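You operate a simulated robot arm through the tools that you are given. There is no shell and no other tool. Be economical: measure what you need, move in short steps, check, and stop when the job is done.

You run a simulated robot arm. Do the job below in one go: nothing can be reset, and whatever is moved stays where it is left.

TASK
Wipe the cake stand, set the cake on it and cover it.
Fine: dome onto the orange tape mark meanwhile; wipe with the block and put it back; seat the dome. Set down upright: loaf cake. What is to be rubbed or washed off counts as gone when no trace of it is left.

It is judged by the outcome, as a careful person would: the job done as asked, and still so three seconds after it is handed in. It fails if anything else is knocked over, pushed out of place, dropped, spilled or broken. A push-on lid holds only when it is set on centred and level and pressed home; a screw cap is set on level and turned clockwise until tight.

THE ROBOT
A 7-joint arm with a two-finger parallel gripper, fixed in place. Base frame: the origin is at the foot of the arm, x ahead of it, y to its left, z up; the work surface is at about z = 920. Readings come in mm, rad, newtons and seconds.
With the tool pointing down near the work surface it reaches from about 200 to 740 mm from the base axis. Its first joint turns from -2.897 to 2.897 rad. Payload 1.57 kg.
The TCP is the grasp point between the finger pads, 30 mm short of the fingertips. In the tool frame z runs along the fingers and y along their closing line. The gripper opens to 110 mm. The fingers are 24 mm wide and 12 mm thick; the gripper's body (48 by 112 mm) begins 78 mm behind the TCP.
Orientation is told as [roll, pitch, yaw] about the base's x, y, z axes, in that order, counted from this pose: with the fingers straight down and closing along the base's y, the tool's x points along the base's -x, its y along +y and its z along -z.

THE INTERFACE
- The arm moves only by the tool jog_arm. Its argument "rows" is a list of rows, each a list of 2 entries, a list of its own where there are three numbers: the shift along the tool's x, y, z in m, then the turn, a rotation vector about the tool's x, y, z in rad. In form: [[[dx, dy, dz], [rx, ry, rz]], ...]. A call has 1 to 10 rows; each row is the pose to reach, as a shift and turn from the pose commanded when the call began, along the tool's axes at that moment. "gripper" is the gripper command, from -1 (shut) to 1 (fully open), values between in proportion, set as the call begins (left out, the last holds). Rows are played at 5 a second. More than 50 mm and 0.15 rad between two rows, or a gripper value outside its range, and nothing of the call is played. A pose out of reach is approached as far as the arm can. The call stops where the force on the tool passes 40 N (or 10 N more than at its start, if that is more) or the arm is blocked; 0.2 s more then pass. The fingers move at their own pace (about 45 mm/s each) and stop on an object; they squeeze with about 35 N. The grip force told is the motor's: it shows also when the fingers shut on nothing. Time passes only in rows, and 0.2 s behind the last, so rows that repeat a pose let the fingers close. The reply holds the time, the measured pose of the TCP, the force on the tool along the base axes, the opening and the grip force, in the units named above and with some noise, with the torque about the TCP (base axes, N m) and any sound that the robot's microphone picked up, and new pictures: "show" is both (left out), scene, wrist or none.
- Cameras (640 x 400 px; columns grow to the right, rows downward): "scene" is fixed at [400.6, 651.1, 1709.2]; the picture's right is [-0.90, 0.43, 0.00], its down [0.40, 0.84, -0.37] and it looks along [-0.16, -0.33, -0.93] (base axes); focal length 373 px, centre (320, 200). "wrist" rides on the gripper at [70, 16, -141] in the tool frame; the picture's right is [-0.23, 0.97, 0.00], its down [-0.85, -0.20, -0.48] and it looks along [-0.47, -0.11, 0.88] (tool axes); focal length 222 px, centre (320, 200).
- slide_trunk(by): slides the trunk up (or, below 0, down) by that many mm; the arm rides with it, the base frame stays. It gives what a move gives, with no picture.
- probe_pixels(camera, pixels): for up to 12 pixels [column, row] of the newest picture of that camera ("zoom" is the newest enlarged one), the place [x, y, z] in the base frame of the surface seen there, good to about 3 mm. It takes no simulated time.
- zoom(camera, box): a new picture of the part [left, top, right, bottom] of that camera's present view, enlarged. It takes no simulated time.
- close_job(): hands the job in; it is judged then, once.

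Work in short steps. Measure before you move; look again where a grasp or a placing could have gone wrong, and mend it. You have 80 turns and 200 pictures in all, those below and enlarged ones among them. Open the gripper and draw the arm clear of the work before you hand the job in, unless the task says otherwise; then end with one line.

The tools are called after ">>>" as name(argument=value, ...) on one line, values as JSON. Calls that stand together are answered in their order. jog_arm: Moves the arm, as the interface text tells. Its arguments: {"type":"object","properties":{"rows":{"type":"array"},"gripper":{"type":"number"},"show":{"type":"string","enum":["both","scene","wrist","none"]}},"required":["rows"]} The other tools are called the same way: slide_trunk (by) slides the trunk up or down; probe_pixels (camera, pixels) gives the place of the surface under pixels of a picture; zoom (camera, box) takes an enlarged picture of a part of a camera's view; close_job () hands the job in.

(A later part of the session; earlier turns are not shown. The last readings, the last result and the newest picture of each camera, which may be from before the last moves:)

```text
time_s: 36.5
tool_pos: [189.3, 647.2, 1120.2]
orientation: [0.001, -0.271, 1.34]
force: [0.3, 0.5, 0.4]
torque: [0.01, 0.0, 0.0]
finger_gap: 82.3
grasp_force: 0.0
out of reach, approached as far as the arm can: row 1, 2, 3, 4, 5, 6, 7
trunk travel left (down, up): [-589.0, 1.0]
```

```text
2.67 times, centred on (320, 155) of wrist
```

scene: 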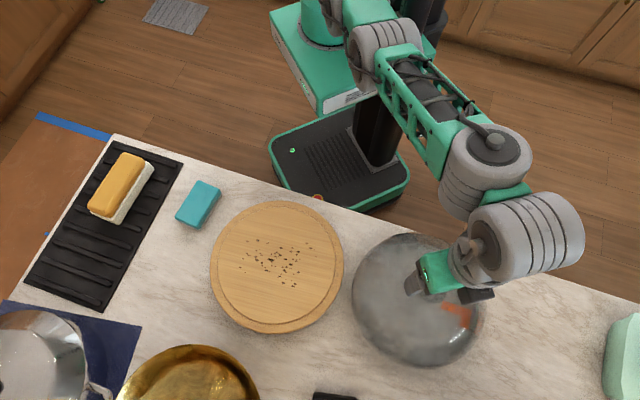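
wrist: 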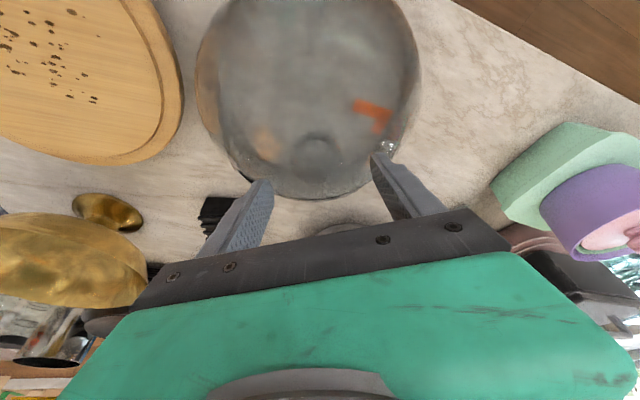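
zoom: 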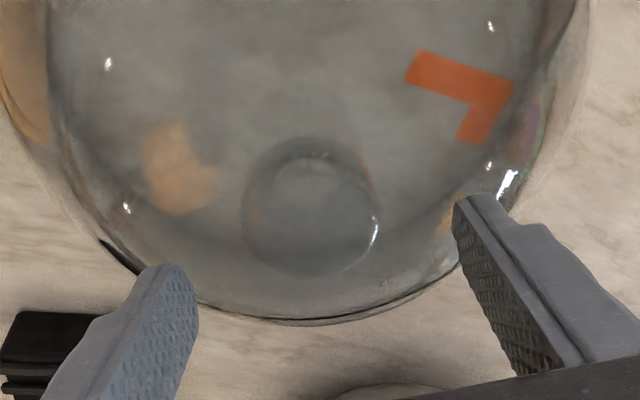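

Tool is tilted (0.27) with the knob centred at wrist (316,157). I approach along the tool axis in small steps to ~13 mm short of knob centre.

>>> jog_arm(rows=[[[0.009, 0, 0.008], [0, 0.01, 0]], [[0.009, 0, 0.018], [0, 0.02, 0]], [[0.009, 0, 0.028], [0, 0.02, 0]], [[0.009, 0, 0.034], [0, 0.02, 0]], [[0.009, 0, 0.038], [0, 0.02, 0]], [[0.009, 0, 0.041], [0, 0.02, 0]], [[0.009, 0, 0.0435], [0, 0.02, 0]], [[0.009, 0, 0.0435], [0, 0.02, 0]]], show="wrist")

>>> zoom(camera="wrist", box=[200, 100, 440, 250])

```text
time_s: 38.3
tool_pos: [189.0, 653.6, 1077.7]
orientation: [0.002, -0.249, 1.339]
force: [0.2, 0.5, -0.3]
torque: [-0.02, -0.01, 0.0]
finger_gap: 82.5
grasp_force: 0.0
out of reach, approached as far as the arm can: row 1
trunk travel left (down, up): [-589.0, 1.0]
```

wrist: 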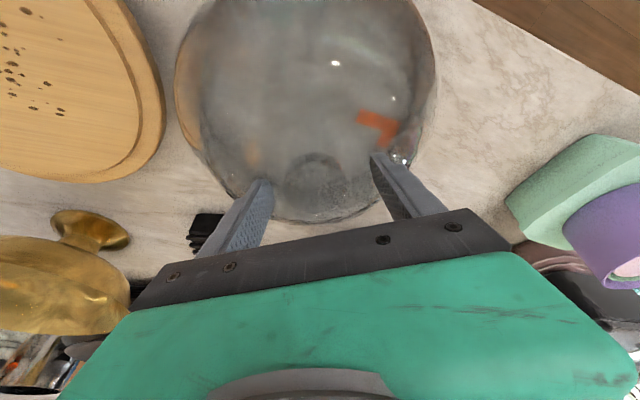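

```text
2.67 times, centred on (320, 175) of wrist
```

zoom: 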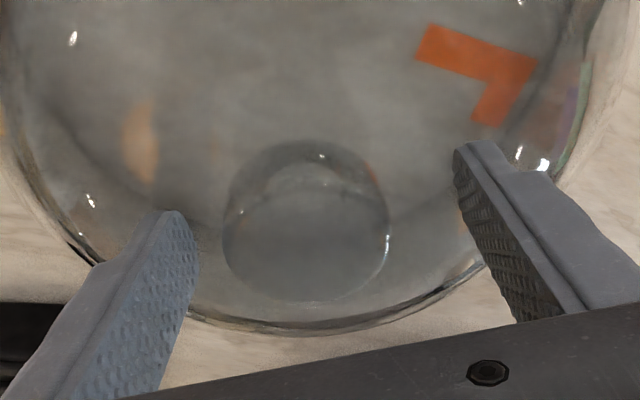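

Knob sits ~4 mm left of centre and 14 mm ahead of TCP. Small correction and press 4–5 mm further, then close.

>>> jog_arm(rows=[[[0.003, -0.003, 0.002], [0, 0, 0]], [[0.003, -0.003, 0.004], [0, 0, 0]], [[0.003, -0.003, 0.005], [0, 0, 0]], [[0.003, -0.003, 0.005], [0, 0, 0]]], show="none")

>>> jog_arm(rows=[[[0, 0, 0], [0, 0, 0]], [[0, 0, 0], [0, 0, 0]], [[0, 0, 0], [0, 0, 0]], [[0, 0, 0], [0, 0, 0]], [[0, 0, 0], [0, 0, 0]], [[0, 0, 0], [0, 0, 0]]], gripper=-1, show="wrist")

```text
time_s: 39.3
tool_pos: [192.8, 651.1, 1076.3]
orientation: [0.003, -0.259, 1.342]
force: [-8.8, 8.9, 32.1]
torque: [0.08, -0.16, 0.23]
finger_gap: 79.8
grasp_force: 0.0
trunk travel left (down, up): [-589.0, 1.0]
```

```text
time_s: 40.7
tool_pos: [192.2, 649.1, 1076.7]
orientation: [0.001, -0.257, 1.34]
force: [-3.7, -0.5, 39.3]
torque: [-0.01, -0.18, 0.04]
finger_gap: 44.6
grasp_force: 35.3
trunk travel left (down, up): [-589.0, 1.0]
```

wrist: 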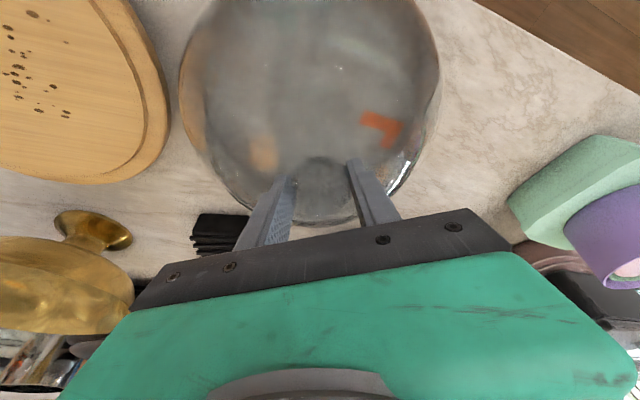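

Gripped at 44.6 mm. Lift straight up 12 mm slowly (tool shift −x, −z mix).

>>> jog_arm(rows=[[[-0.0008, 0, -0.003], [0, 0, 0]], [[-0.0013, 0, -0.005], [0, 0, 0]], [[-0.0018, 0, -0.007], [0, 0, 0]], [[-0.0023, 0, -0.009], [0, 0, 0]], [[-0.003, 0, -0.012], [0, 0, 0]], [[-0.004, 0, -0.015], [0, 0, 0]], [[-0.004, 0, -0.015], [0, 0, 0]]], show="both")

>>> zoom(camera="scene", box=[330, 200, 530, 380])

```text
time_s: 42.3
tool_pos: [193.1, 651.7, 1086.2]
orientation: [0.002, -0.249, 1.338]
force: [-0.7, -0.3, -4.6]
torque: [-0.03, 0.0, 0.02]
finger_gap: 44.6
grasp_force: 35.0
trunk travel left (down, up): [-589.0, 1.0]
```

scene: 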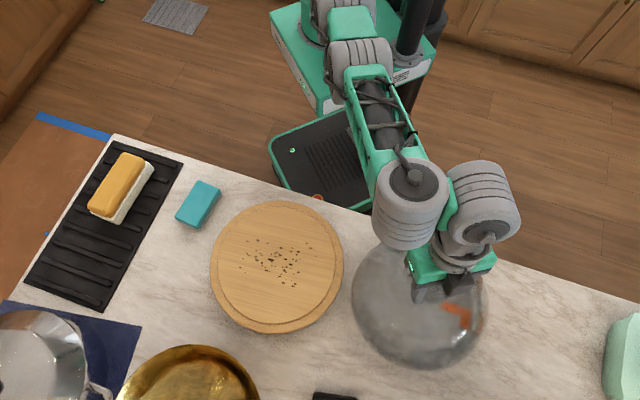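
wrist: 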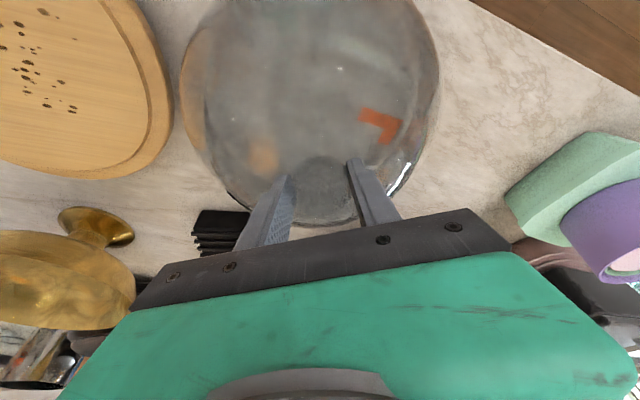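

```text
2.22 times, centred on (430, 290) of scene
```

zoom: 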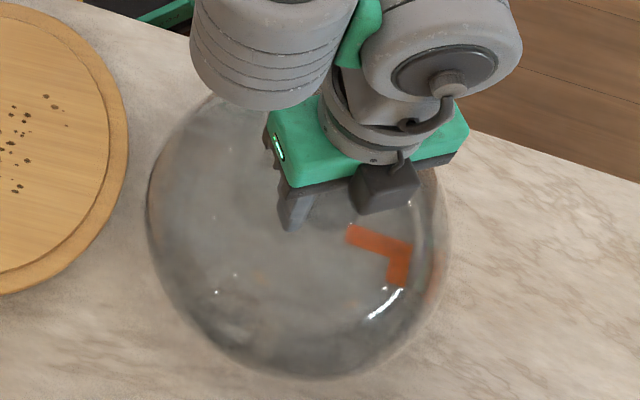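

Held with tilt (4.6 N), dome ~10 mm off the table. Carry to the mark: base shift ≈(−68,+57).

>>> jog_arm(rows=[[[-0.004, 0.007, -0.001], [0, 0, 0]], [[-0.009, 0.018, 0.0], [0, 0, 0]], [[-0.014, 0.029, 0.001], [0, 0, 0]], [[-0.02, 0.04, 0.002], [0, 0, 0]], [[-0.025, 0.051, 0.003], [0, 0, 0]], [[-0.031, 0.063, 0.005], [0, 0, 0]], [[-0.036, 0.073, 0.007], [0, 0, 0]], [[-0.039, 0.079, 0.008], [0, 0, 0]], [[-0.039, 0.079, 0.008], [0, 0, 0]]], show="both")

>>> zoom(camera="scene", box=[360, 220, 560, 400])

```text
time_s: 44.3
tool_pos: [126.3, 708.7, 1089.0]
orientation: [0.001, -0.246, 1.339]
force: [0.1, 0.7, -4.6]
torque: [0.01, -0.03, -0.05]
finger_gap: 44.6
grasp_force: 35.4
trunk travel left (down, up): [-589.0, 1.0]
```

scene: 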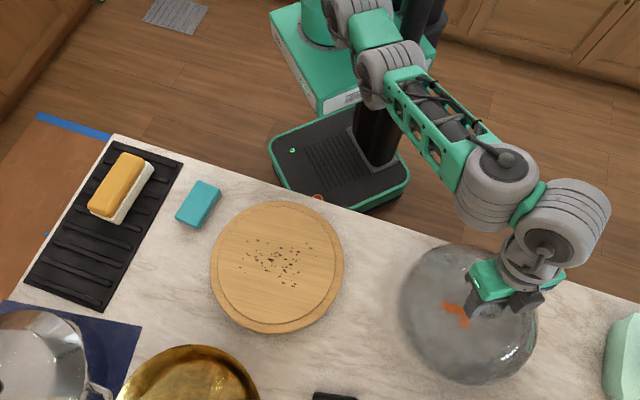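
wrist: 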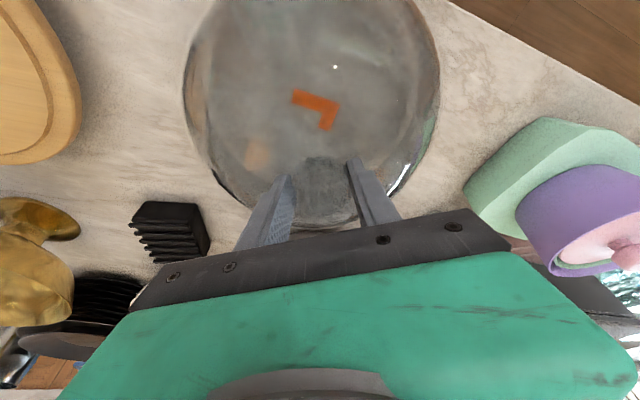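

```text
2.22 times, centred on (460, 310) of scene
```

zoom: 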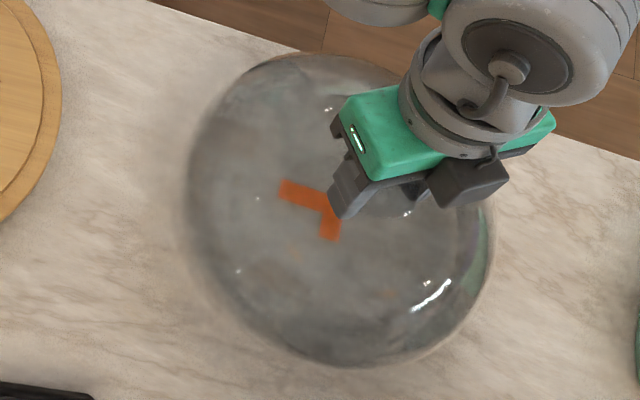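

Dome centred over the mark. Lower ~13 mm until contact.

>>> jog_arm(rows=[[[0.0012, 0, 0.005], [0, 0, 0]], [[0.002, 0, 0.008], [0, 0, 0]], [[0.0025, 0, 0.01], [0, 0, 0]], [[0.003, 0, 0.012], [0, 0, 0]], [[0.0032, 0, 0.013], [0, 0, 0]], [[0.0035, 0, 0.014], [0, 0, 0]], [[0.0035, 0, 0.014], [0, 0, 0]]], show="none")

```text
time_s: 45.9
tool_pos: [124.9, 708.8, 1078.6]
orientation: [0.0, -0.252, 1.339]
force: [0.9, 1.7, 5.8]
torque: [-1.11, 0.14, 0.04]
finger_gap: 44.4
grasp_force: 34.9
trunk travel left (down, up): [-589.0, 1.0]
```

Resting on the table. Release and withdraw back along the tool axis.

>>> jog_arm(rows=[[[0, 0, 0], [0, 0, 0]], [[0, 0, 0], [0, 0, 0]], [[0, 0, 0], [0, 0, 0]], [[0, 0, -0.001], [0, 0, 0]], [[0, 0, -0.015], [0, 0, 0]], [[0, 0, -0.03], [0, 0, 0]], [[0, 0, -0.05], [0, 0, 0]], [[0, 0, -0.07], [0, 0, 0]], [[0, 0, -0.09], [0, 0, 0]], [[0, 0, -0.09], [0, 0, 0]]], gripper=0.5, show="scene")

```text
time_s: 48.1
tool_pos: [120.7, 686.2, 1162.5]
orientation: [0.001, -0.249, 1.339]
force: [-0.1, -0.6, -0.2]
torque: [-0.01, -0.03, -0.04]
finger_gap: 82.6
grasp_force: 0.0
trunk travel left (down, up): [-589.0, 1.0]
```

scene: 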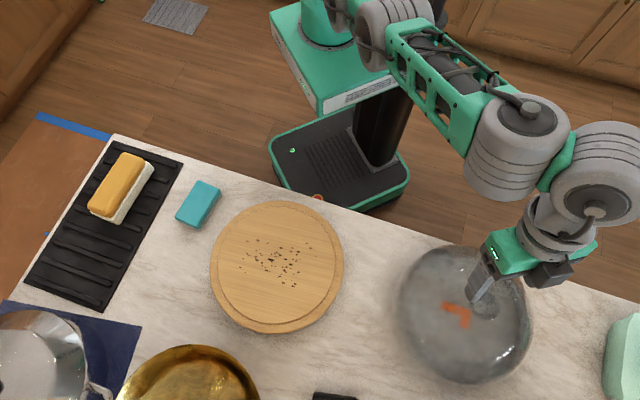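

Dome is parked on the mark. Now I measure block, stand and cake closely.

>>> zoom(camera="scene", box=[165, 170, 355, 340])

>>> probe_pixels(camera="zoom", pixels=[[97, 30], [175, 45], [165, 118], [48, 103], [112, 75], [150, 137], [265, 77], [170, 210], [300, 340], [380, 200], [205, 150], [345, 310]])

>>> probe_pixels(camera="scene", pixels=[[128, 153], [145, 159], [90, 206], [108, 215], [152, 165], [120, 223], [225, 225], [330, 240], [240, 320], [310, 320], [290, 203], [212, 270]])

```text
2.35 times, centred on (260, 255) of scene
```

zoom: 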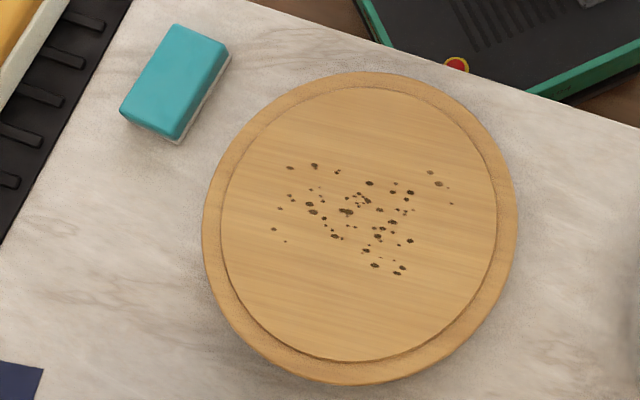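

```text
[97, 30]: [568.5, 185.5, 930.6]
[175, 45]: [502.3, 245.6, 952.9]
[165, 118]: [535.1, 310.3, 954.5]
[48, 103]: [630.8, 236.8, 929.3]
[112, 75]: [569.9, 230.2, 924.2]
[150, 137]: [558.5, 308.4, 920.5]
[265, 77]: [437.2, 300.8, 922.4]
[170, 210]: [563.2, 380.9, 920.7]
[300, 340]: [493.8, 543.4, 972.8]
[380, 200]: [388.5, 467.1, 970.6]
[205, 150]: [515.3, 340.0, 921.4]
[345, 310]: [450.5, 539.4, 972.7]
```

```text
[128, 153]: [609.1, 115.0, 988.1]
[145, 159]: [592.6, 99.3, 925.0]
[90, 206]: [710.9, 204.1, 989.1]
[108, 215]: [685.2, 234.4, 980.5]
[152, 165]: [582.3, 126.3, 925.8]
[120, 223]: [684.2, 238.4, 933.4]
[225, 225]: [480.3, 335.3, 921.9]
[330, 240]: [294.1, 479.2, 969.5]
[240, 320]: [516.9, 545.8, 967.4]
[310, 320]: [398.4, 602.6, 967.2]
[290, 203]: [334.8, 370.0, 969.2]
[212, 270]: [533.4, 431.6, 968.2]
```

Block centre ≈(514,277), ~96×53, top 955, long axis ≈40°. I swing back toward it, untilting on the way.

>>> jog_arm(rows=[[[0.012, -0.01, 0], [0, 0.02, 0]], [[0.027, -0.03, 0], [0, 0.05, 0]], [[0.043, -0.055, 0], [0, 0.09, 0]], [[0.06, -0.08, 0], [0, 0.13, 0]], [[0.077, -0.108, 0], [0, 0.17, 0]], [[0.095, -0.137, 0], [0, 0.21, 0]], [[0.113, -0.166, 0], [0, 0.25, 0]], [[0.13, -0.195, 0], [0, 0.25, 0]], [[0.147, -0.223, 0], [0, 0.25, 0]], [[0.16, -0.24, 0], [0, 0.25, 0]]], show="none")

```text
time_s: 50.3
tool_pos: [324.1, 509.0, 1139.9]
orientation: [0.004, 0.006, 1.34]
force: [-0.3, 0.3, -0.3]
torque: [0.01, 0.01, 0.0]
finger_gap: 82.4
grasp_force: 0.0
out of reach, approached as far as the arm can: row 7, 8, 9, 10
trunk travel left (down, up): [-589.0, 1.0]
```

>>> jog_arm(rows=[[[0.018, -0.02, 0.0], [0, 0, 0.06]], [[0.037, -0.045, 0.0], [0, 0, 0.13]], [[0.056, -0.07, 0.005], [0, 0, 0.2]], [[0.076, -0.098, 0.01], [0, 0, 0.28]], [[0.096, -0.124, 0.02], [0, 0, 0.36]], [[0.116, -0.15, 0.035], [0, 0, 0.44]], [[0.136, -0.177, 0.05], [0, 0, 0.52]], [[0.156, -0.204, 0.07], [0, 0, 0.59]], [[0.174, -0.228, 0.09], [0, 0, 0.63]], [[0.182, -0.238, 0.1], [0, 0, 0.63]]], show="both")

>>> zoom(camera="wrist", box=[200, 80, 440, 230])

```text
time_s: 52.5
tool_pos: [572.1, 322.7, 1071.5]
orientation: [0.004, 0.003, 0.712]
force: [0.4, 0.0, 0.6]
torque: [-0.02, 0.03, -0.01]
finger_gap: 82.3
grasp_force: 0.1
out of reach, approached as far as the arm can: row 1, 2, 3, 4, 5, 6, 7, 8, 9, 10
trunk travel left (down, up): [-589.0, 1.0]
```

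scene: 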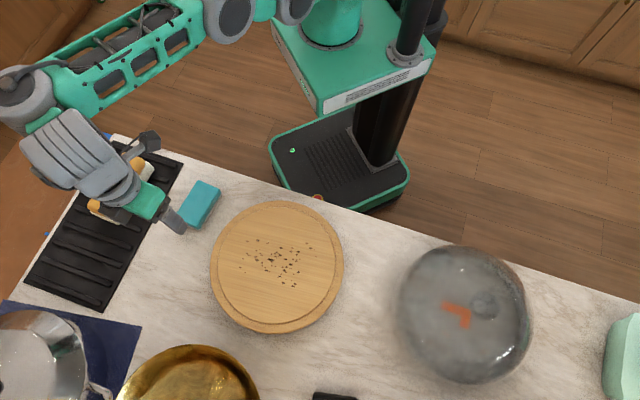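
wrist: 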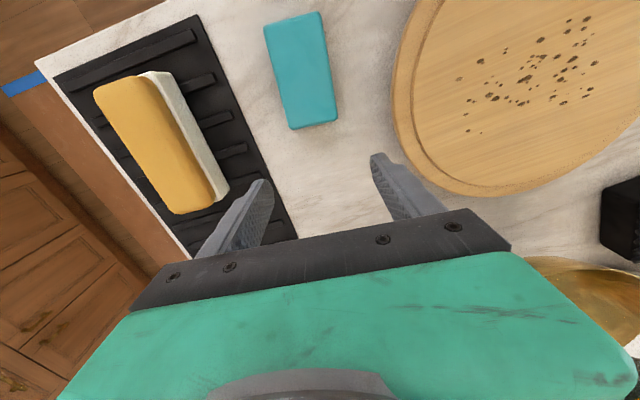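

```text
2.67 times, centred on (320, 155) of wrist
```

zoom: 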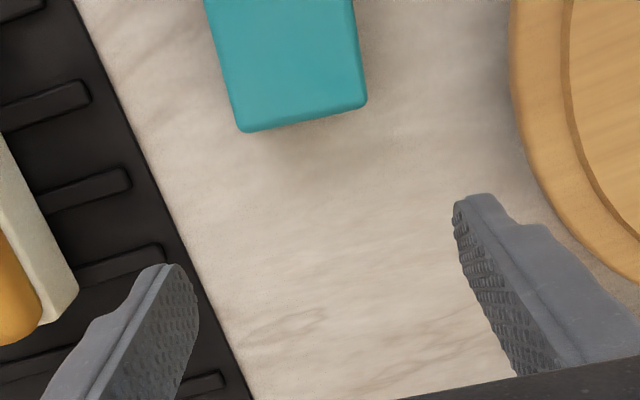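

Arm lands at full stretch again (572,323). I command inward to (514,277,1045) and check.

>>> jog_arm(rows=[[[0.015, 0.0, 0.005], [0, 0, 0]], [[0.03, 0.0, 0.01], [0, 0, 0]], [[0.045, 0.001, 0.015], [0, 0, 0]], [[0.06, 0.002, 0.02], [0, 0, 0]], [[0.074, 0.003, 0.026], [0, 0, 0]], [[0.074, 0.003, 0.026], [0, 0, 0]]], show="wrist")

```text
time_s: 53.9
tool_pos: [575.2, 317.2, 1073.4]
orientation: [0.003, 0.003, 0.71]
force: [-0.3, 0.4, -0.3]
torque: [-0.02, -0.03, 0.02]
finger_gap: 82.5
grasp_force: 0.1
out of reach, approached as far as the arm can: row 1, 2, 3, 4, 5, 6
trunk travel left (down, up): [-589.0, 1.0]
```

wrist: 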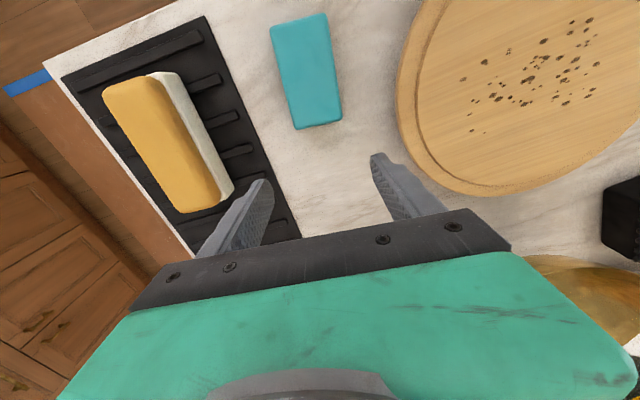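

To unlock the straight elbow I move down and slightly outward, as worked before.

>>> jog_arm(rows=[[[-0.004, 0, 0.01], [0, 0, 0]], [[-0.008, 0, 0.02], [0, 0, 0]], [[-0.012, 0, 0.03], [0, 0, 0]], [[-0.014, 0, 0.04], [0, 0, 0]], [[-0.014, 0, 0.05], [0, 0, 0]], [[-0.005, 0, 0.055], [0, 0, 0]], [[0.005, 0, 0.055], [0, 0, 0]], [[0.015, 0, 0.055], [0, 0, 0]], [[0.03, 0, 0.055], [0, 0, 0]]], show="none")

```text
time_s: 55.9
tool_pos: [587.9, 319.4, 1023.1]
orientation: [0.003, 0.004, 0.71]
force: [0.4, 0.1, -1.3]
torque: [0.0, 0.01, 0.01]
finger_gap: 82.5
grasp_force: 0.1
out of reach, approached as far as the arm can: row 6, 7, 8, 9
trunk travel left (down, up): [-589.0, 1.0]
```

I try inward in small 4 mm steps while continuing down slightly.

>>> jog_arm(rows=[[[0.001, 0, 0.004], [0, 0, 0]], [[0.002, 0, 0.008], [0, 0, 0]], [[0.004, 0, 0.012], [0, 0, 0]], [[0.006, 0, 0.015], [0, 0, 0]], [[0.009, 0, 0.017], [0, 0, 0]], [[0.012, 0, 0.018], [0, 0, 0]], [[0.016, 0, 0.018], [0, 0, 0]], [[0.02, 0, 0.018], [0, 0, 0]], [[0.025, 0, 0.018], [0, 0, 0]], [[0.03, 0, 0.018], [0, 0, 0]]], show="none")

```text
time_s: 58.1
tool_pos: [592.7, 316.5, 1007.8]
orientation: [0.001, 0.005, 0.71]
force: [-0.3, 0.5, 0.3]
torque: [0.02, 0.04, -0.01]
finger_gap: 82.4
grasp_force: 0.1
out of reach, approached as far as the arm can: row 3, 4, 5, 6, 7, 8, 9, 10
trunk travel left (down, up): [-589.0, 1.0]
```

Diagnosis: the elbow has folded to the wrong side of full stretch (r=672 though ~745 is reachable), so inward commands press it against its limit. I extend fully outward, then dip down and come back in so it folds the right way.

>>> jog_arm(rows=[[[-0.015, 0, -0.01], [0, 0, 0]], [[-0.03, 0, -0.015], [0, 0, 0]], [[-0.045, 0, -0.015], [0, 0, 0]], [[-0.06, 0, -0.015], [0, 0, 0]], [[-0.07, 0, -0.01], [0, 0, 0]], [[-0.075, 0, 0.0], [0, 0, 0]], [[-0.075, 0, 0.01], [0, 0, 0]], [[-0.072, 0, 0.02], [0, 0, 0]]], show="scene")

```text
time_s: 59.9
tool_pos: [642.9, 364.0, 986.3]
orientation: [0.001, 0.0, 0.71]
force: [-0.4, 0.4, -0.1]
torque: [-0.02, 0.01, 0.01]
finger_gap: 82.4
grasp_force: 0.1
out of reach, approached as far as the arm can: row 5, 6, 7
trunk travel left (down, up): [-589.0, 1.0]
```

scene: 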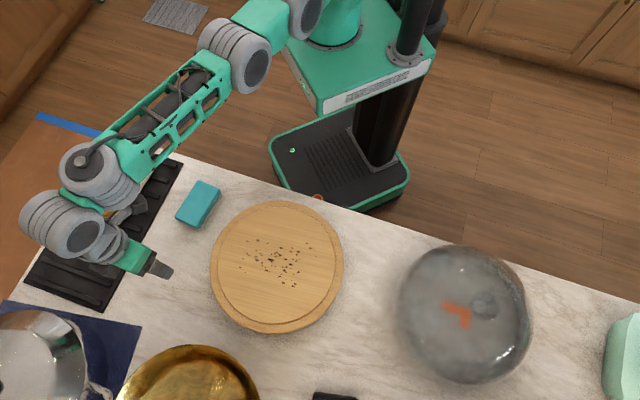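

Now at r≈739, full stretch, last row reached. Come inward with a small dip.

>>> jog_arm(rows=[[[0.003, 0, 0.008], [0, 0, 0]], [[0.008, 0, 0.012], [0, 0, 0]], [[0.015, 0, 0.012], [0, 0, 0]], [[0.025, 0, 0.01], [0, 0, 0]], [[0.04, 0, 0.0], [0, 0, 0]], [[0.055, 0, -0.015], [0, 0, 0]], [[0.07, 0, -0.03], [0, 0, 0]], [[0.09, 0, -0.04], [0, 0, 0]]], show="none")

```text
time_s: 61.7
tool_pos: [577.7, 305.3, 1028.0]
orientation: [0.002, 0.002, 0.707]
force: [-0.9, -0.8, 0.8]
torque: [-0.01, 0.0, 0.01]
finger_gap: 82.5
grasp_force: 0.1
trunk travel left (down, up): [-589.0, 1.0]
```

Unlocked — all rows reachable. Move above the block.

>>> jog_arm(rows=[[[0.02, 0.006, 0], [0, 0, 0]], [[0.045, 0.013, 0.0], [0, 0, 0]], [[0.067, 0.02, 0.005], [0, 0, 0]], [[0.067, 0.02, 0.01], [0, 0, 0]]], show="wrist")

>>> zoom(camera="wrist", box=[200, 80, 440, 230])

>>> probe_pixels(camera="wrist", pixels=[[320, 160], [320, 140], [320, 175], [320, 200], [300, 160], [350, 160], [290, 170], [350, 130], [360, 160], [280, 160]])

```text
time_s: 62.7
tool_pos: [539.4, 290.3, 1049.9]
orientation: [0.009, 0.026, 0.708]
force: [0.7, 0.0, 0.6]
torque: [0.0, 0.03, 0.01]
finger_gap: 82.7
grasp_force: 0.1
out of reach, approached as far as the arm can: row 1, 2, 3, 4
trunk travel left (down, up): [-589.0, 1.0]
```

wrist: 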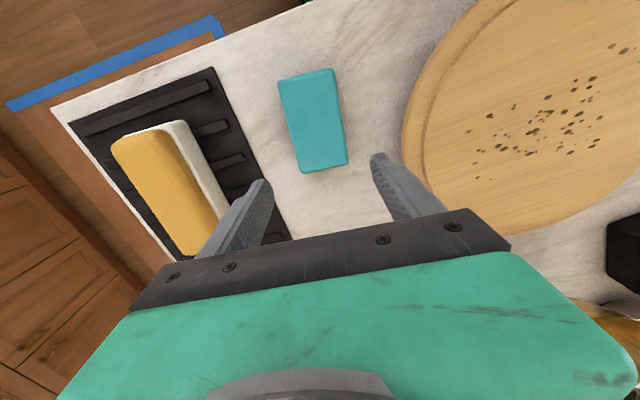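

```text
2.67 times, centred on (320, 155) of wrist
```

zoom: 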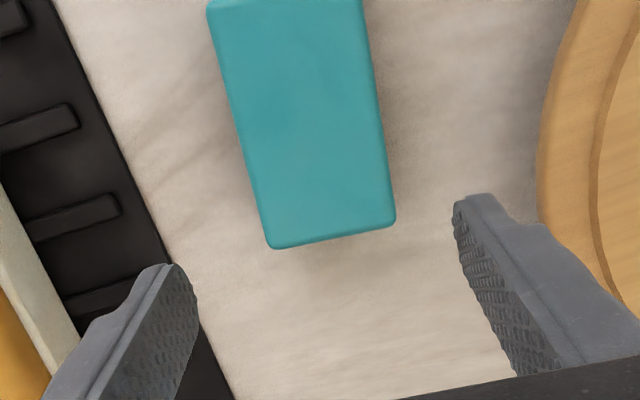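

```text
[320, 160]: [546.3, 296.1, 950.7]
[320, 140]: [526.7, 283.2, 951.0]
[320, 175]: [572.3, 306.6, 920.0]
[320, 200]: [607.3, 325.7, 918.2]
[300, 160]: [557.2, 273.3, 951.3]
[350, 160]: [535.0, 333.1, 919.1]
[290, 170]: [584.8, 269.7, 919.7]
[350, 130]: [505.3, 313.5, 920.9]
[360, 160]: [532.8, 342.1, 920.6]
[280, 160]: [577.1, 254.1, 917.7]
```

Still inching inward. Remaining offset to the block ≈(−25,−13); I continue in smaller steps with levelling.

>>> jog_arm(rows=[[[0.004, 0.001, 0.004], [0, 0, 0]], [[0.008, 0.002, 0.008], [0, 0, 0]], [[0.012, 0.003, 0.012], [0, 0, 0]], [[0.016, 0.004, 0.016], [0, 0, 0]], [[0.02, 0.005, 0.02], [0, 0, 0]], [[0.024, 0.006, 0.02], [0, 0, 0]], [[0.027, 0.007, 0.02], [0, 0, 0]], [[0.027, 0.007, 0.02], [0, 0, 0]]], show="scene")

>>> probe_pixels(camera="scene", pixels=[[265, 15], [230, 40], [200, 60], [170, 90], [120, 100], [100, 130], [100, 170], [150, 190]])

```text
time_s: 64.5
tool_pos: [486.5, 266.2, 995.7]
orientation: [0.0, -0.001, 0.713]
force: [-0.2, -1.6, -1.3]
torque: [0.08, -0.01, -0.01]
finger_gap: 82.4
grasp_force: 0.0
out of reach, approached as far as the arm can: row 1, 2, 3, 4, 5, 6, 7
trunk travel left (down, up): [-589.0, 1.0]
```

scene: 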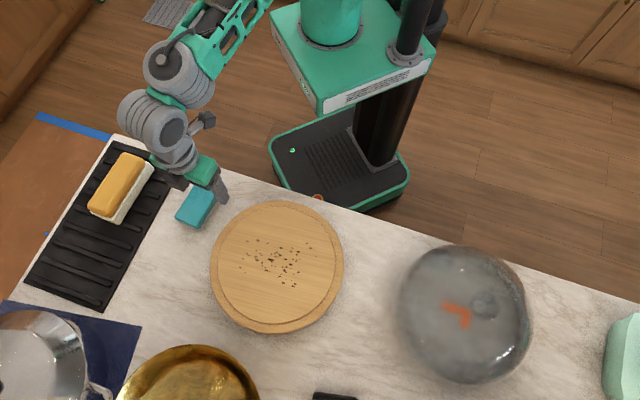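

```text
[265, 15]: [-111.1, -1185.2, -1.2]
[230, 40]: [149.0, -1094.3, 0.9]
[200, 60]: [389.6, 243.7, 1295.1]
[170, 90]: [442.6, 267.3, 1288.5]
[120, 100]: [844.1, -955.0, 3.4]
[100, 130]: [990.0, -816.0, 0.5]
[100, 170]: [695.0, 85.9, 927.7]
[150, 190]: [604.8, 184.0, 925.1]
```

All caught up: (486,266,996), level — commands carry on from the true command, good to know. Now centre over the block (≈516,275) and lower to TCP ≈961.

>>> jog_arm(rows=[[[-0.014, -0.006, 0], [0, 0, 0]], [[-0.028, -0.012, 0], [0, 0, 0]], [[-0.028, -0.012, 0], [0, 0, 0]]], gripper=0.6, show="wrist")

>>> zoom(camera="wrist", box=[200, 100, 440, 250])

```text
time_s: 65.3
tool_pos: [517.9, 275.7, 996.1]
orientation: [0.001, 0.0, 0.709]
force: [0.1, -0.3, -0.4]
torque: [0.0, 0.03, 0.01]
finger_gap: 87.9
grasp_force: 0.1
trunk travel left (down, up): [-589.0, 1.0]
```

wrist: 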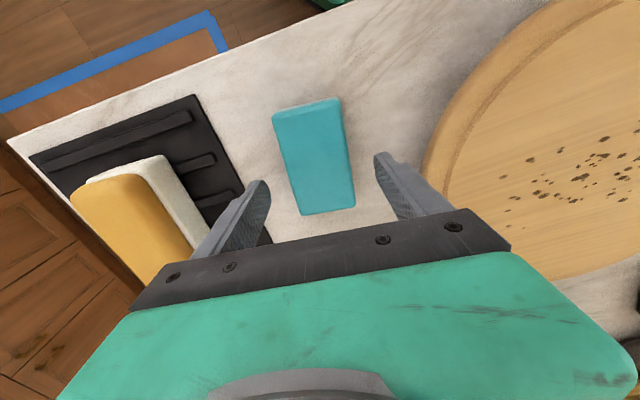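

```text
2.67 times, centred on (320, 175) of wrist
```

zoom: 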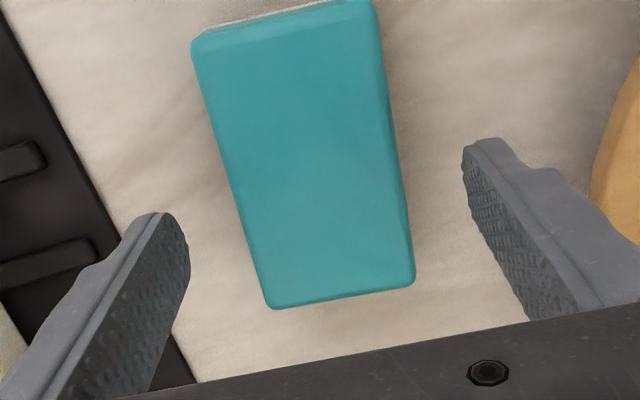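

Block centre in view is ~10 mm inward and 3 mm left of the tool line; correct, lower to 961 and close.

>>> jog_arm(rows=[[[0.01, -0.003, 0.0], [0, 0, 0]], [[0.01, -0.003, 0.012], [0, 0, 0]], [[0.01, -0.003, 0.024], [0, 0, 0]], [[0.01, -0.003, 0.034], [0, 0, 0]], [[0.01, -0.003, 0.034], [0, 0, 0]]], show="none")

>>> jog_arm(rows=[[[0, 0, 0], [0, 0, 0]], [[0, 0, 0], [0, 0, 0]], [[0, 0, 0], [0, 0, 0]], [[0, 0, 0], [0, 0, 0]], [[0, 0, 0], [0, 0, 0]]], gripper=-1, show="wrist")

```text
time_s: 66.5
tool_pos: [513.7, 267.5, 963.7]
orientation: [-0.002, 0.001, 0.71]
force: [-0.3, -0.4, 0.7]
torque: [-0.03, -0.01, -0.01]
finger_gap: 88.1
grasp_force: 0.0
trunk travel left (down, up): [-589.0, 1.0]
```

```text
time_s: 67.7
tool_pos: [513.2, 267.6, 962.7]
orientation: [0.001, 0.001, 0.712]
force: [0.7, 0.5, 0.2]
torque: [0.0, -0.02, 0.0]
finger_gap: 57.0
grasp_force: 35.0
trunk travel left (down, up): [-589.0, 1.0]
```

wrist: 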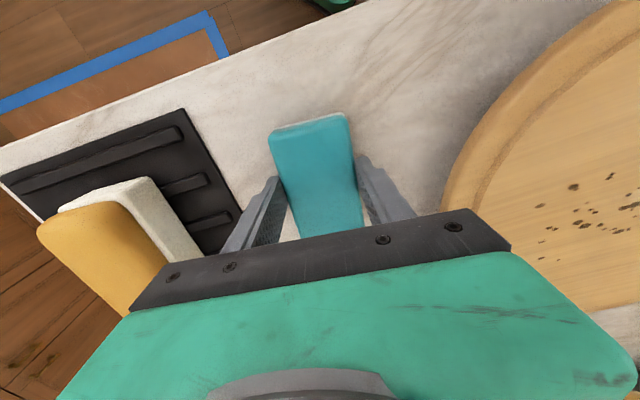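

Block gripped (57 mm). Lift 75 mm and move above the plate centre (411,472), turning yaw to ≈1.17.

>>> jog_arm(rows=[[[0, 0, -0.03], [0, 0, 0]], [[0, 0, -0.06], [0, 0, 0]], [[0, 0, -0.075], [0, 0, 0]], [[-0.008, 0.032, -0.075], [0, 0, -0.06]], [[-0.018, 0.07, -0.075], [0, 0, -0.13]], [[-0.028, 0.11, -0.075], [0, 0, -0.21]], [[-0.038, 0.15, -0.075], [0, 0, -0.3]], [[-0.048, 0.19, -0.075], [0, 0, -0.38]], [[-0.056, 0.221, -0.075], [0, 0, -0.46]], [[-0.056, 0.221, -0.075], [0, 0, -0.46]]], show="both")

```text
time_s: 69.9
tool_pos: [411.5, 469.4, 1038.2]
orientation: [0.001, 0.001, 1.17]
force: [0.6, 0.3, -0.4]
torque: [-0.01, 0.01, 0.0]
finger_gap: 57.0
grasp_force: 35.0
trunk travel left (down, up): [-589.0, 1.0]
```

scene: 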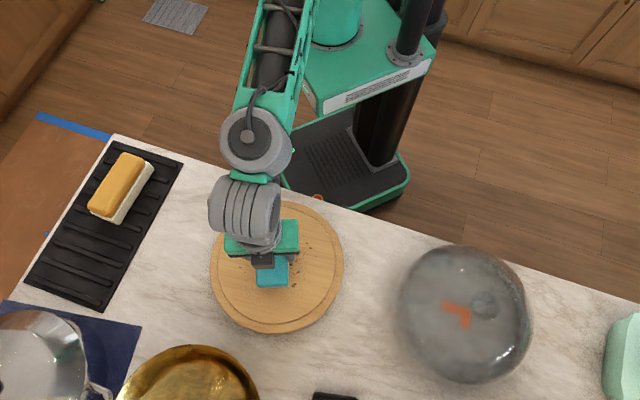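
wrist: 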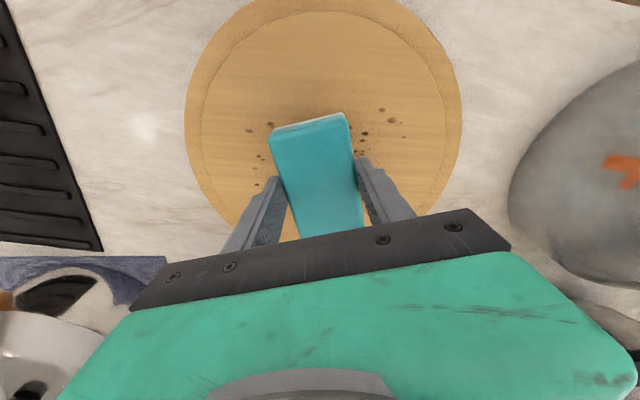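

Block over the plate. Lower to gentle contact (expect ≈1013).

>>> jog_arm(rows=[[[0, 0, 0.012], [0, 0, 0]], [[0, 0, 0.02], [0, 0, 0]], [[0, 0, 0.023], [0, 0, 0]], [[0, 0, 0.025], [0, 0, 0]], [[0, 0, 0.026], [0, 0, 0]], [[0, 0, 0.027], [0, 0, 0]]], show="none")

```text
time_s: 71.3
tool_pos: [411.9, 470.0, 1014.3]
orientation: [0.0, -0.004, 1.169]
force: [0.5, -1.6, 16.1]
torque: [-0.71, 0.3, 0.07]
finger_gap: 56.8
grasp_force: 34.5
trunk travel left (down, up): [-589.0, 1.0]
```

16 N contact at 1014. Sweep along tool y (±70 mm).

>>> jog_arm(rows=[[[0, -0.025, 0], [0, 0, 0]], [[0, -0.05, 0], [0, 0, 0]], [[0, -0.068, 0], [0, 0, 0]], [[0, -0.045, 0], [0, 0, 0]], [[0, -0.02, 0], [0, 0, 0]], [[0, 0.005, 0], [0, 0, 0]], [[0, 0.03, 0], [0, 0, 0]], [[0, 0.055, 0], [0, 0, 0]], [[0, 0.07, 0], [0, 0, 0]], [[0, 0.07, 0], [0, 0, 0]]], show="both")

>>> zoom(camera="scene", box=[190, 180, 360, 345])

```text
time_s: 73.5
tool_pos: [344.5, 496.7, 1013.8]
orientation: [0.002, 0.0, 1.17]
force: [4.4, -1.8, 14.2]
torque: [0.23, -0.38, -0.09]
finger_gap: 57.0
grasp_force: 35.4
trunk travel left (down, up): [-589.0, 1.0]
```

scene: 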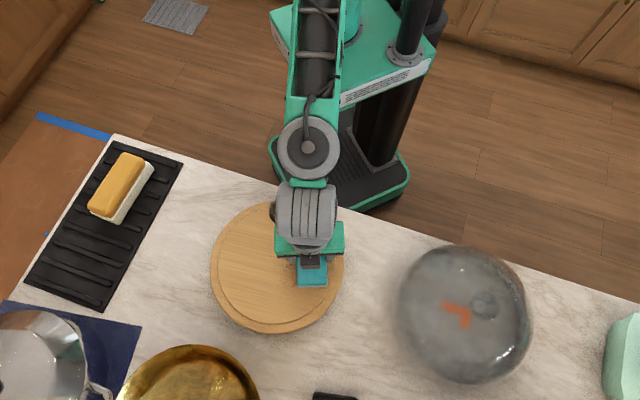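
wrist: 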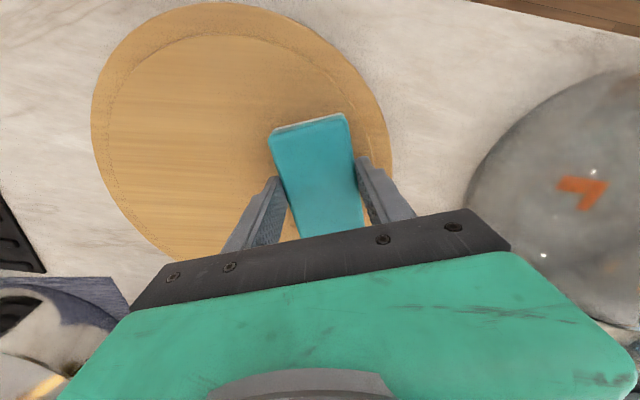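

```text
2.42 times, centred on (275, 262) of scene
```

zoom: 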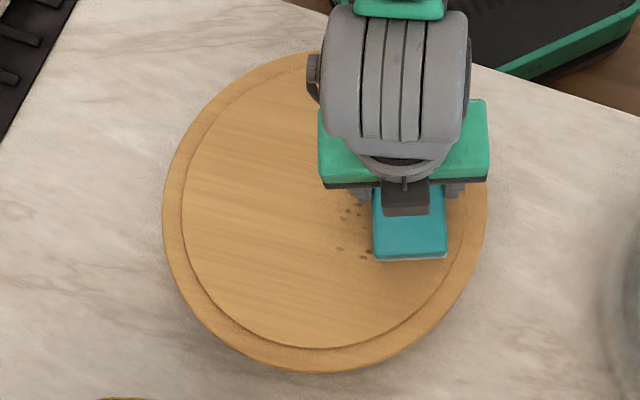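

Most specks are gone; a few remain at zoom (355,230). Sweep back with offset outward, then inward.

>>> jog_arm(rows=[[[-0.012, -0.01, 0], [0, 0, 0]], [[-0.02, -0.03, 0], [0, 0, 0]], [[-0.02, -0.055, 0], [0, 0, 0]], [[-0.02, -0.08, 0], [0, 0, 0]], [[-0.02, -0.105, 0], [0, 0, 0]], [[-0.01, -0.125, 0], [0, 0, 0]], [[0.015, -0.13, 0], [0, 0, 0]], [[0.02, -0.11, 0], [0, 0, 0]], [[0.02, -0.085, 0], [0, 0, 0]], [[0.02, -0.06, 0], [0, 0, 0]]], show="none")

>>> jog_arm(rows=[[[0.0, 0.025, 0], [0, 0, 0]], [[0.0, 0.045, 0], [0, 0, 0]], [[-0.02, 0.045, 0], [0, 0, 0]], [[-0.02, 0.02, 0], [0, 0, 0]], [[-0.02, -0.005, 0], [0, 0, 0]], [[-0.02, -0.03, 0], [0, 0, 0]], [[-0.02, -0.05, 0], [0, 0, 0]], [[-0.02, -0.07, 0], [0, 0, 0]], [[-0.02, -0.07, -0.02], [0, 0, 0]], [[-0.02, -0.07, -0.04], [0, 0, 0]]], show="scene")

>>> zoom(camera="scene", box=[190, 180, 360, 345])

```text
time_s: 75.7
tool_pos: [391.6, 455.7, 1013.8]
orientation: [0.002, 0.0, 1.169]
force: [4.1, -2.5, 18.4]
torque: [-0.46, -0.07, 0.05]
finger_gap: 57.0
grasp_force: 35.1
trunk travel left (down, up): [-589.0, 1.0]
```

```text
time_s: 77.9
tool_pos: [466.1, 446.8, 1049.7]
orientation: [0.002, 0.002, 1.17]
force: [-0.4, -0.1, -1.7]
torque: [0.0, -0.02, 0.02]
finger_gap: 57.0
grasp_force: 35.2
trunk travel left (down, up): [-589.0, 1.0]
```

scene: 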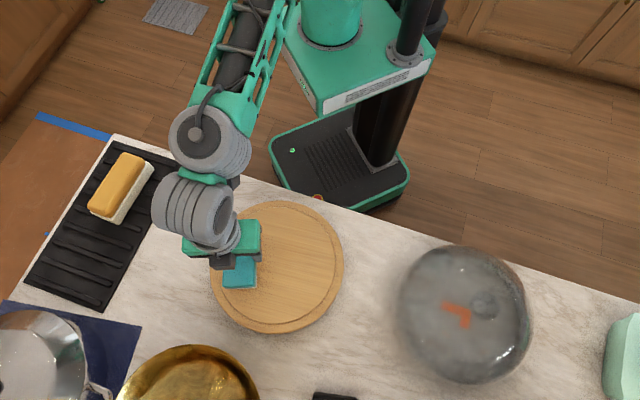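

```text
2.42 times, centred on (275, 262) of scene
```

zoom: 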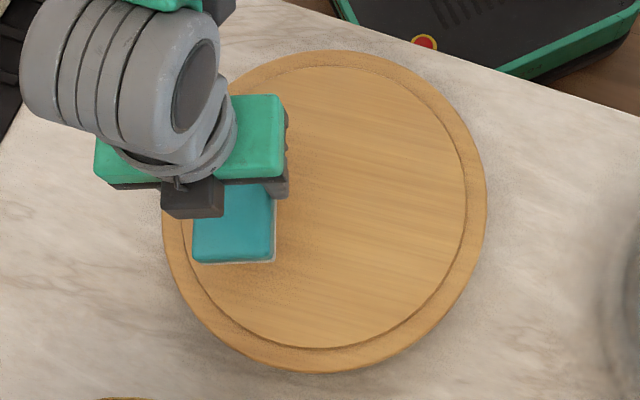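

Right side is clean; left is hidden by the arm. Carry the block back to its place (513,267) and look at the plate from there.

>>> jog_arm(rows=[[[0.016, -0.013, 0], [0, 0, 0.05]], [[0.035, -0.027, 0], [0, 0, 0.12]], [[0.055, -0.043, 0], [0, 0, 0.19]], [[0.076, -0.059, 0], [0, 0, 0.26]], [[0.097, -0.075, 0], [0, 0, 0.33]], [[0.117, -0.091, 0], [0, 0, 0.39]], [[0.135, -0.105, 0], [0, 0, 0.44]], [[0.1466, -0.1136, 0], [0, 0, 0.458]], [[0.1466, -0.1136, 0], [0, 0, 0.458]]], show="scene")

>>> zoom(camera="scene", box=[190, 180, 360, 345])

```text
time_s: 79.9
tool_pos: [513.8, 268.2, 1051.4]
orientation: [0.001, 0.001, 0.709]
force: [1.0, -0.1, -1.3]
torque: [-0.01, 0.02, 0.01]
finger_gap: 57.1
grasp_force: 34.6
trunk travel left (down, up): [-589.0, 1.0]
```

scene: 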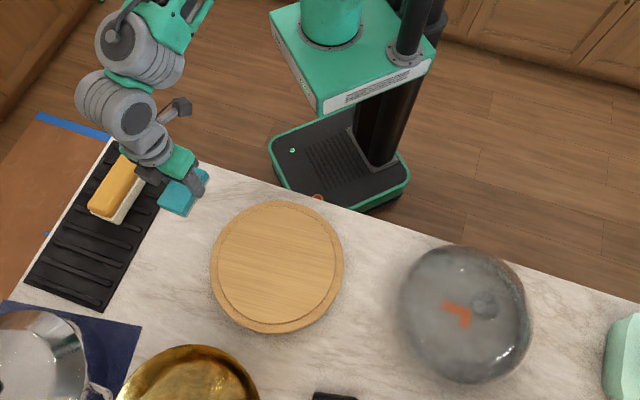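

```text
2.42 times, centred on (275, 262) of scene
```

zoom: 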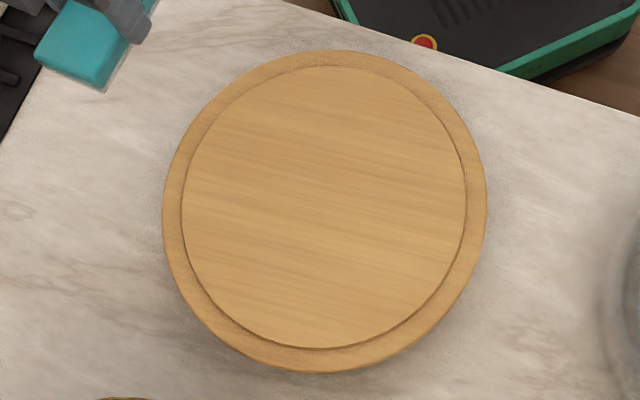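

Plate is spotless. Lower the block back to its original spot (TCP ≈962.5).

>>> jog_arm(rows=[[[0, 0, 0.03], [0, 0, 0]], [[0, 0, 0.06], [0, 0, 0]], [[0, 0, 0.078], [0, 0, 0]], [[0, 0, 0.084], [0, 0, 0]], [[0, 0, 0.087], [0, 0, 0]], [[0, 0, 0.089], [0, 0, 0]]], show="none")

>>> jog_arm(rows=[[[0, 0, 0], [0, 0, 0]], [[0, 0, 0], [0, 0, 0]], [[0, 0, 0], [0, 0, 0]], [[0, 0, -0.02], [0, 0, 0]], [[0, 0, -0.05], [0, 0, 0]], [[0, 0, -0.09], [0, 0, 0]], [[0, 0, -0.11], [0, 0, 0]], [[0, 0, -0.11], [0, 0, 0]]], gripper=0.6, show="both")

>>> zoom(camera="scene", box=[60, 120, 260, 260])

```text
time_s: 81.3
tool_pos: [514.5, 267.1, 962.9]
orientation: [0.001, 0.001, 0.714]
force: [-0.9, -0.9, 0.8]
torque: [0.02, -0.08, -0.03]
finger_gap: 57.1
grasp_force: 34.4
trunk travel left (down, up): [-589.0, 1.0]
```

```text
time_s: 83.1
tool_pos: [512.2, 270.4, 1072.9]
orientation: [-0.001, 0.001, 0.711]
force: [0.4, -0.1, -0.6]
torque: [0.01, 0.0, 0.0]
finger_gap: 87.9
grasp_force: 0.1
trunk travel left (down, up): [-589.0, 1.0]
```

scene: 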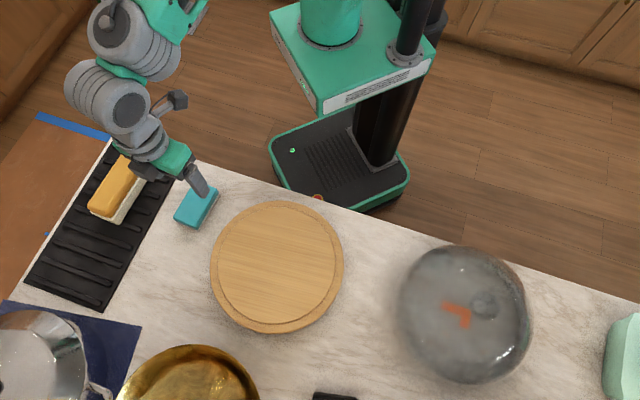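
wrist: 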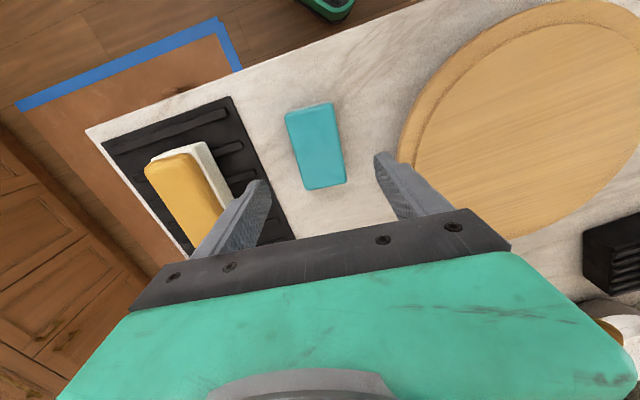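

```text
2.86 times, centred on (160, 190) of scene
```

zoom: 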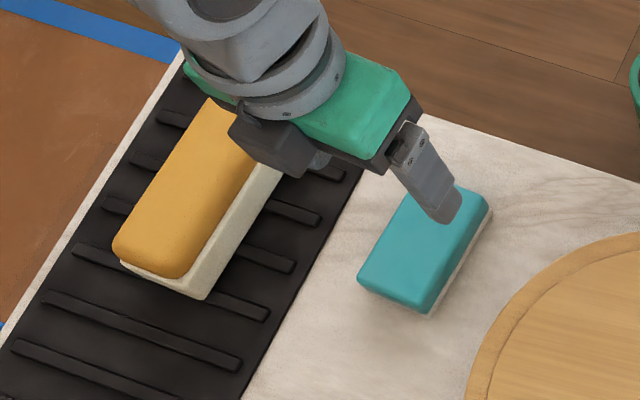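

Block is back. Now over the loaf cake (≈650,184, top 990, long axis ≈41°).

>>> jog_arm(rows=[[[-0.006, -0.02, 0], [0, 0, 0]], [[-0.013, -0.045, 0], [0, 0, 0]], [[-0.022, -0.07, 0], [0, 0, 0]], [[-0.031, -0.1, 0], [0, 0, 0]], [[-0.04, -0.13, 0], [0, 0, 0]], [[-0.0485, -0.155, 0], [0, 0, 0]], [[-0.0485, -0.155, 0], [0, 0, 0]]], gripper=1, show="wrist")

>>> zoom(camera="wrist", box=[200, 80, 440, 230])

>>> probe_pixels(camera="wrist", pixels=[[320, 160], [320, 120], [320, 185], [300, 160], [340, 160], [280, 150], [355, 150], [365, 150]])

```text
time_s: 84.7
tool_pos: [651.8, 180.5, 1073.4]
orientation: [0.0, 0.002, 0.713]
force: [0.3, 0.0, 0.4]
torque: [0.04, 0.02, -0.04]
finger_gap: 110.2
grasp_force: 0.0
trunk travel left (down, up): [-589.0, 1.0]
```

wrist: 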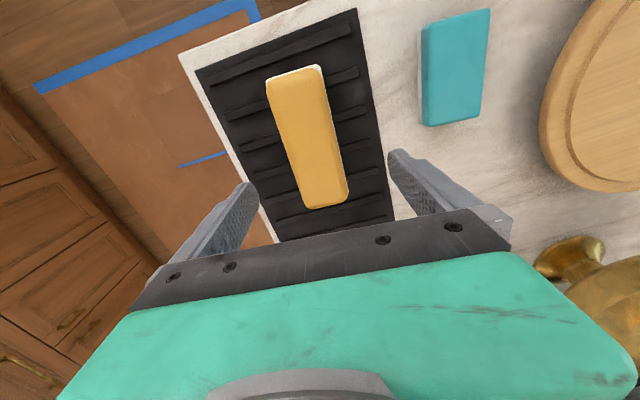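

```text
2.67 times, centred on (320, 155) of wrist
```

zoom: 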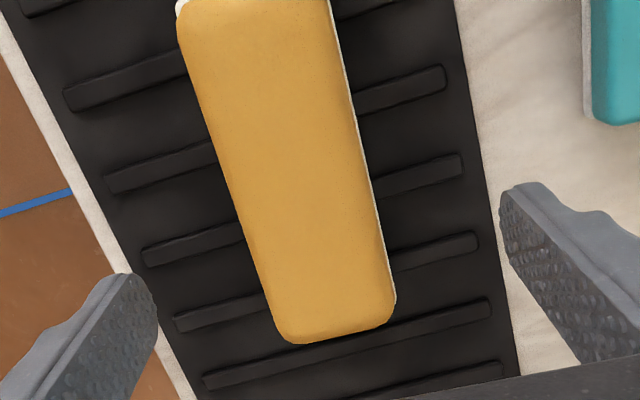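

```text
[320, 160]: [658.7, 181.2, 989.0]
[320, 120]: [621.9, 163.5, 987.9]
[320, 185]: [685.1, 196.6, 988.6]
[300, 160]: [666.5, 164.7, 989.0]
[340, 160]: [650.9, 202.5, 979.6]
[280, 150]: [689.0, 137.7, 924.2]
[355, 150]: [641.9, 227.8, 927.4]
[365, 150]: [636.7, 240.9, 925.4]
```

Cake centre computed ≈(645,166), aligned with the tool. Shift there and lower to TCP ≈982.

>>> jog_arm(rows=[[[0.007, -0.004, 0.01], [0, 0, 0]], [[0.0147, -0.007, 0.02], [0, 0, 0]], [[0.0147, -0.007, 0.04], [0, 0, 0]], [[0.0147, -0.007, 0.06], [0, 0, 0]], [[0.0147, -0.007, 0.08], [0, 0, 0]], [[0.0147, -0.007, 0.092], [0, 0, 0]], [[0.0147, -0.007, 0.092], [0, 0, 0]]], show="wrist")

```text
time_s: 86.3
tool_pos: [646.6, 168.0, 978.7]
orientation: [0.0, 0.002, 0.711]
force: [0.6, -0.3, -0.7]
torque: [0.01, -0.03, 0.02]
finger_gap: 110.1
grasp_force: 0.1
trunk travel left (down, up): [-589.0, 1.0]
```

wrist: 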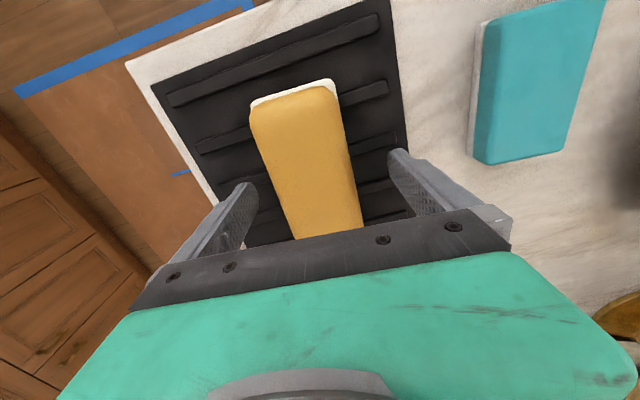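

Cake is between the fingers. Close.

>>> jog_arm(rows=[[[0, 0, 0], [0, 0, 0]], [[0, 0, 0], [0, 0, 0]], [[0, 0, 0], [0, 0, 0]], [[0, 0, 0], [0, 0, 0]], [[0, 0, 0], [0, 0, 0]]], gripper=-1, show="wrist")

```text
time_s: 87.5
tool_pos: [646.4, 166.3, 979.1]
orientation: [0.0, 0.0, 0.711]
force: [2.9, -2.5, 1.4]
torque: [-0.12, -0.09, 0.11]
finger_gap: 58.2
grasp_force: 31.6
trunk travel left (down, up): [-589.0, 1.0]
```

wrist: 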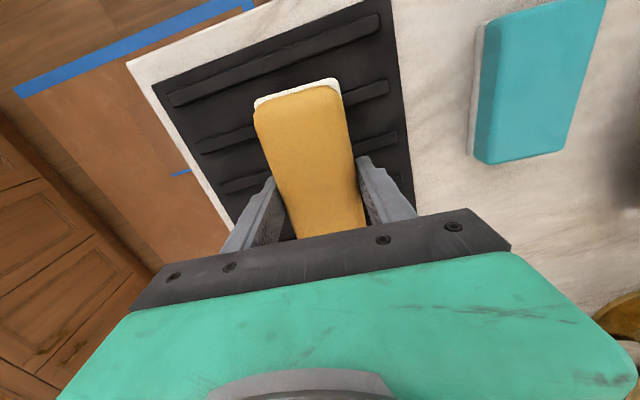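

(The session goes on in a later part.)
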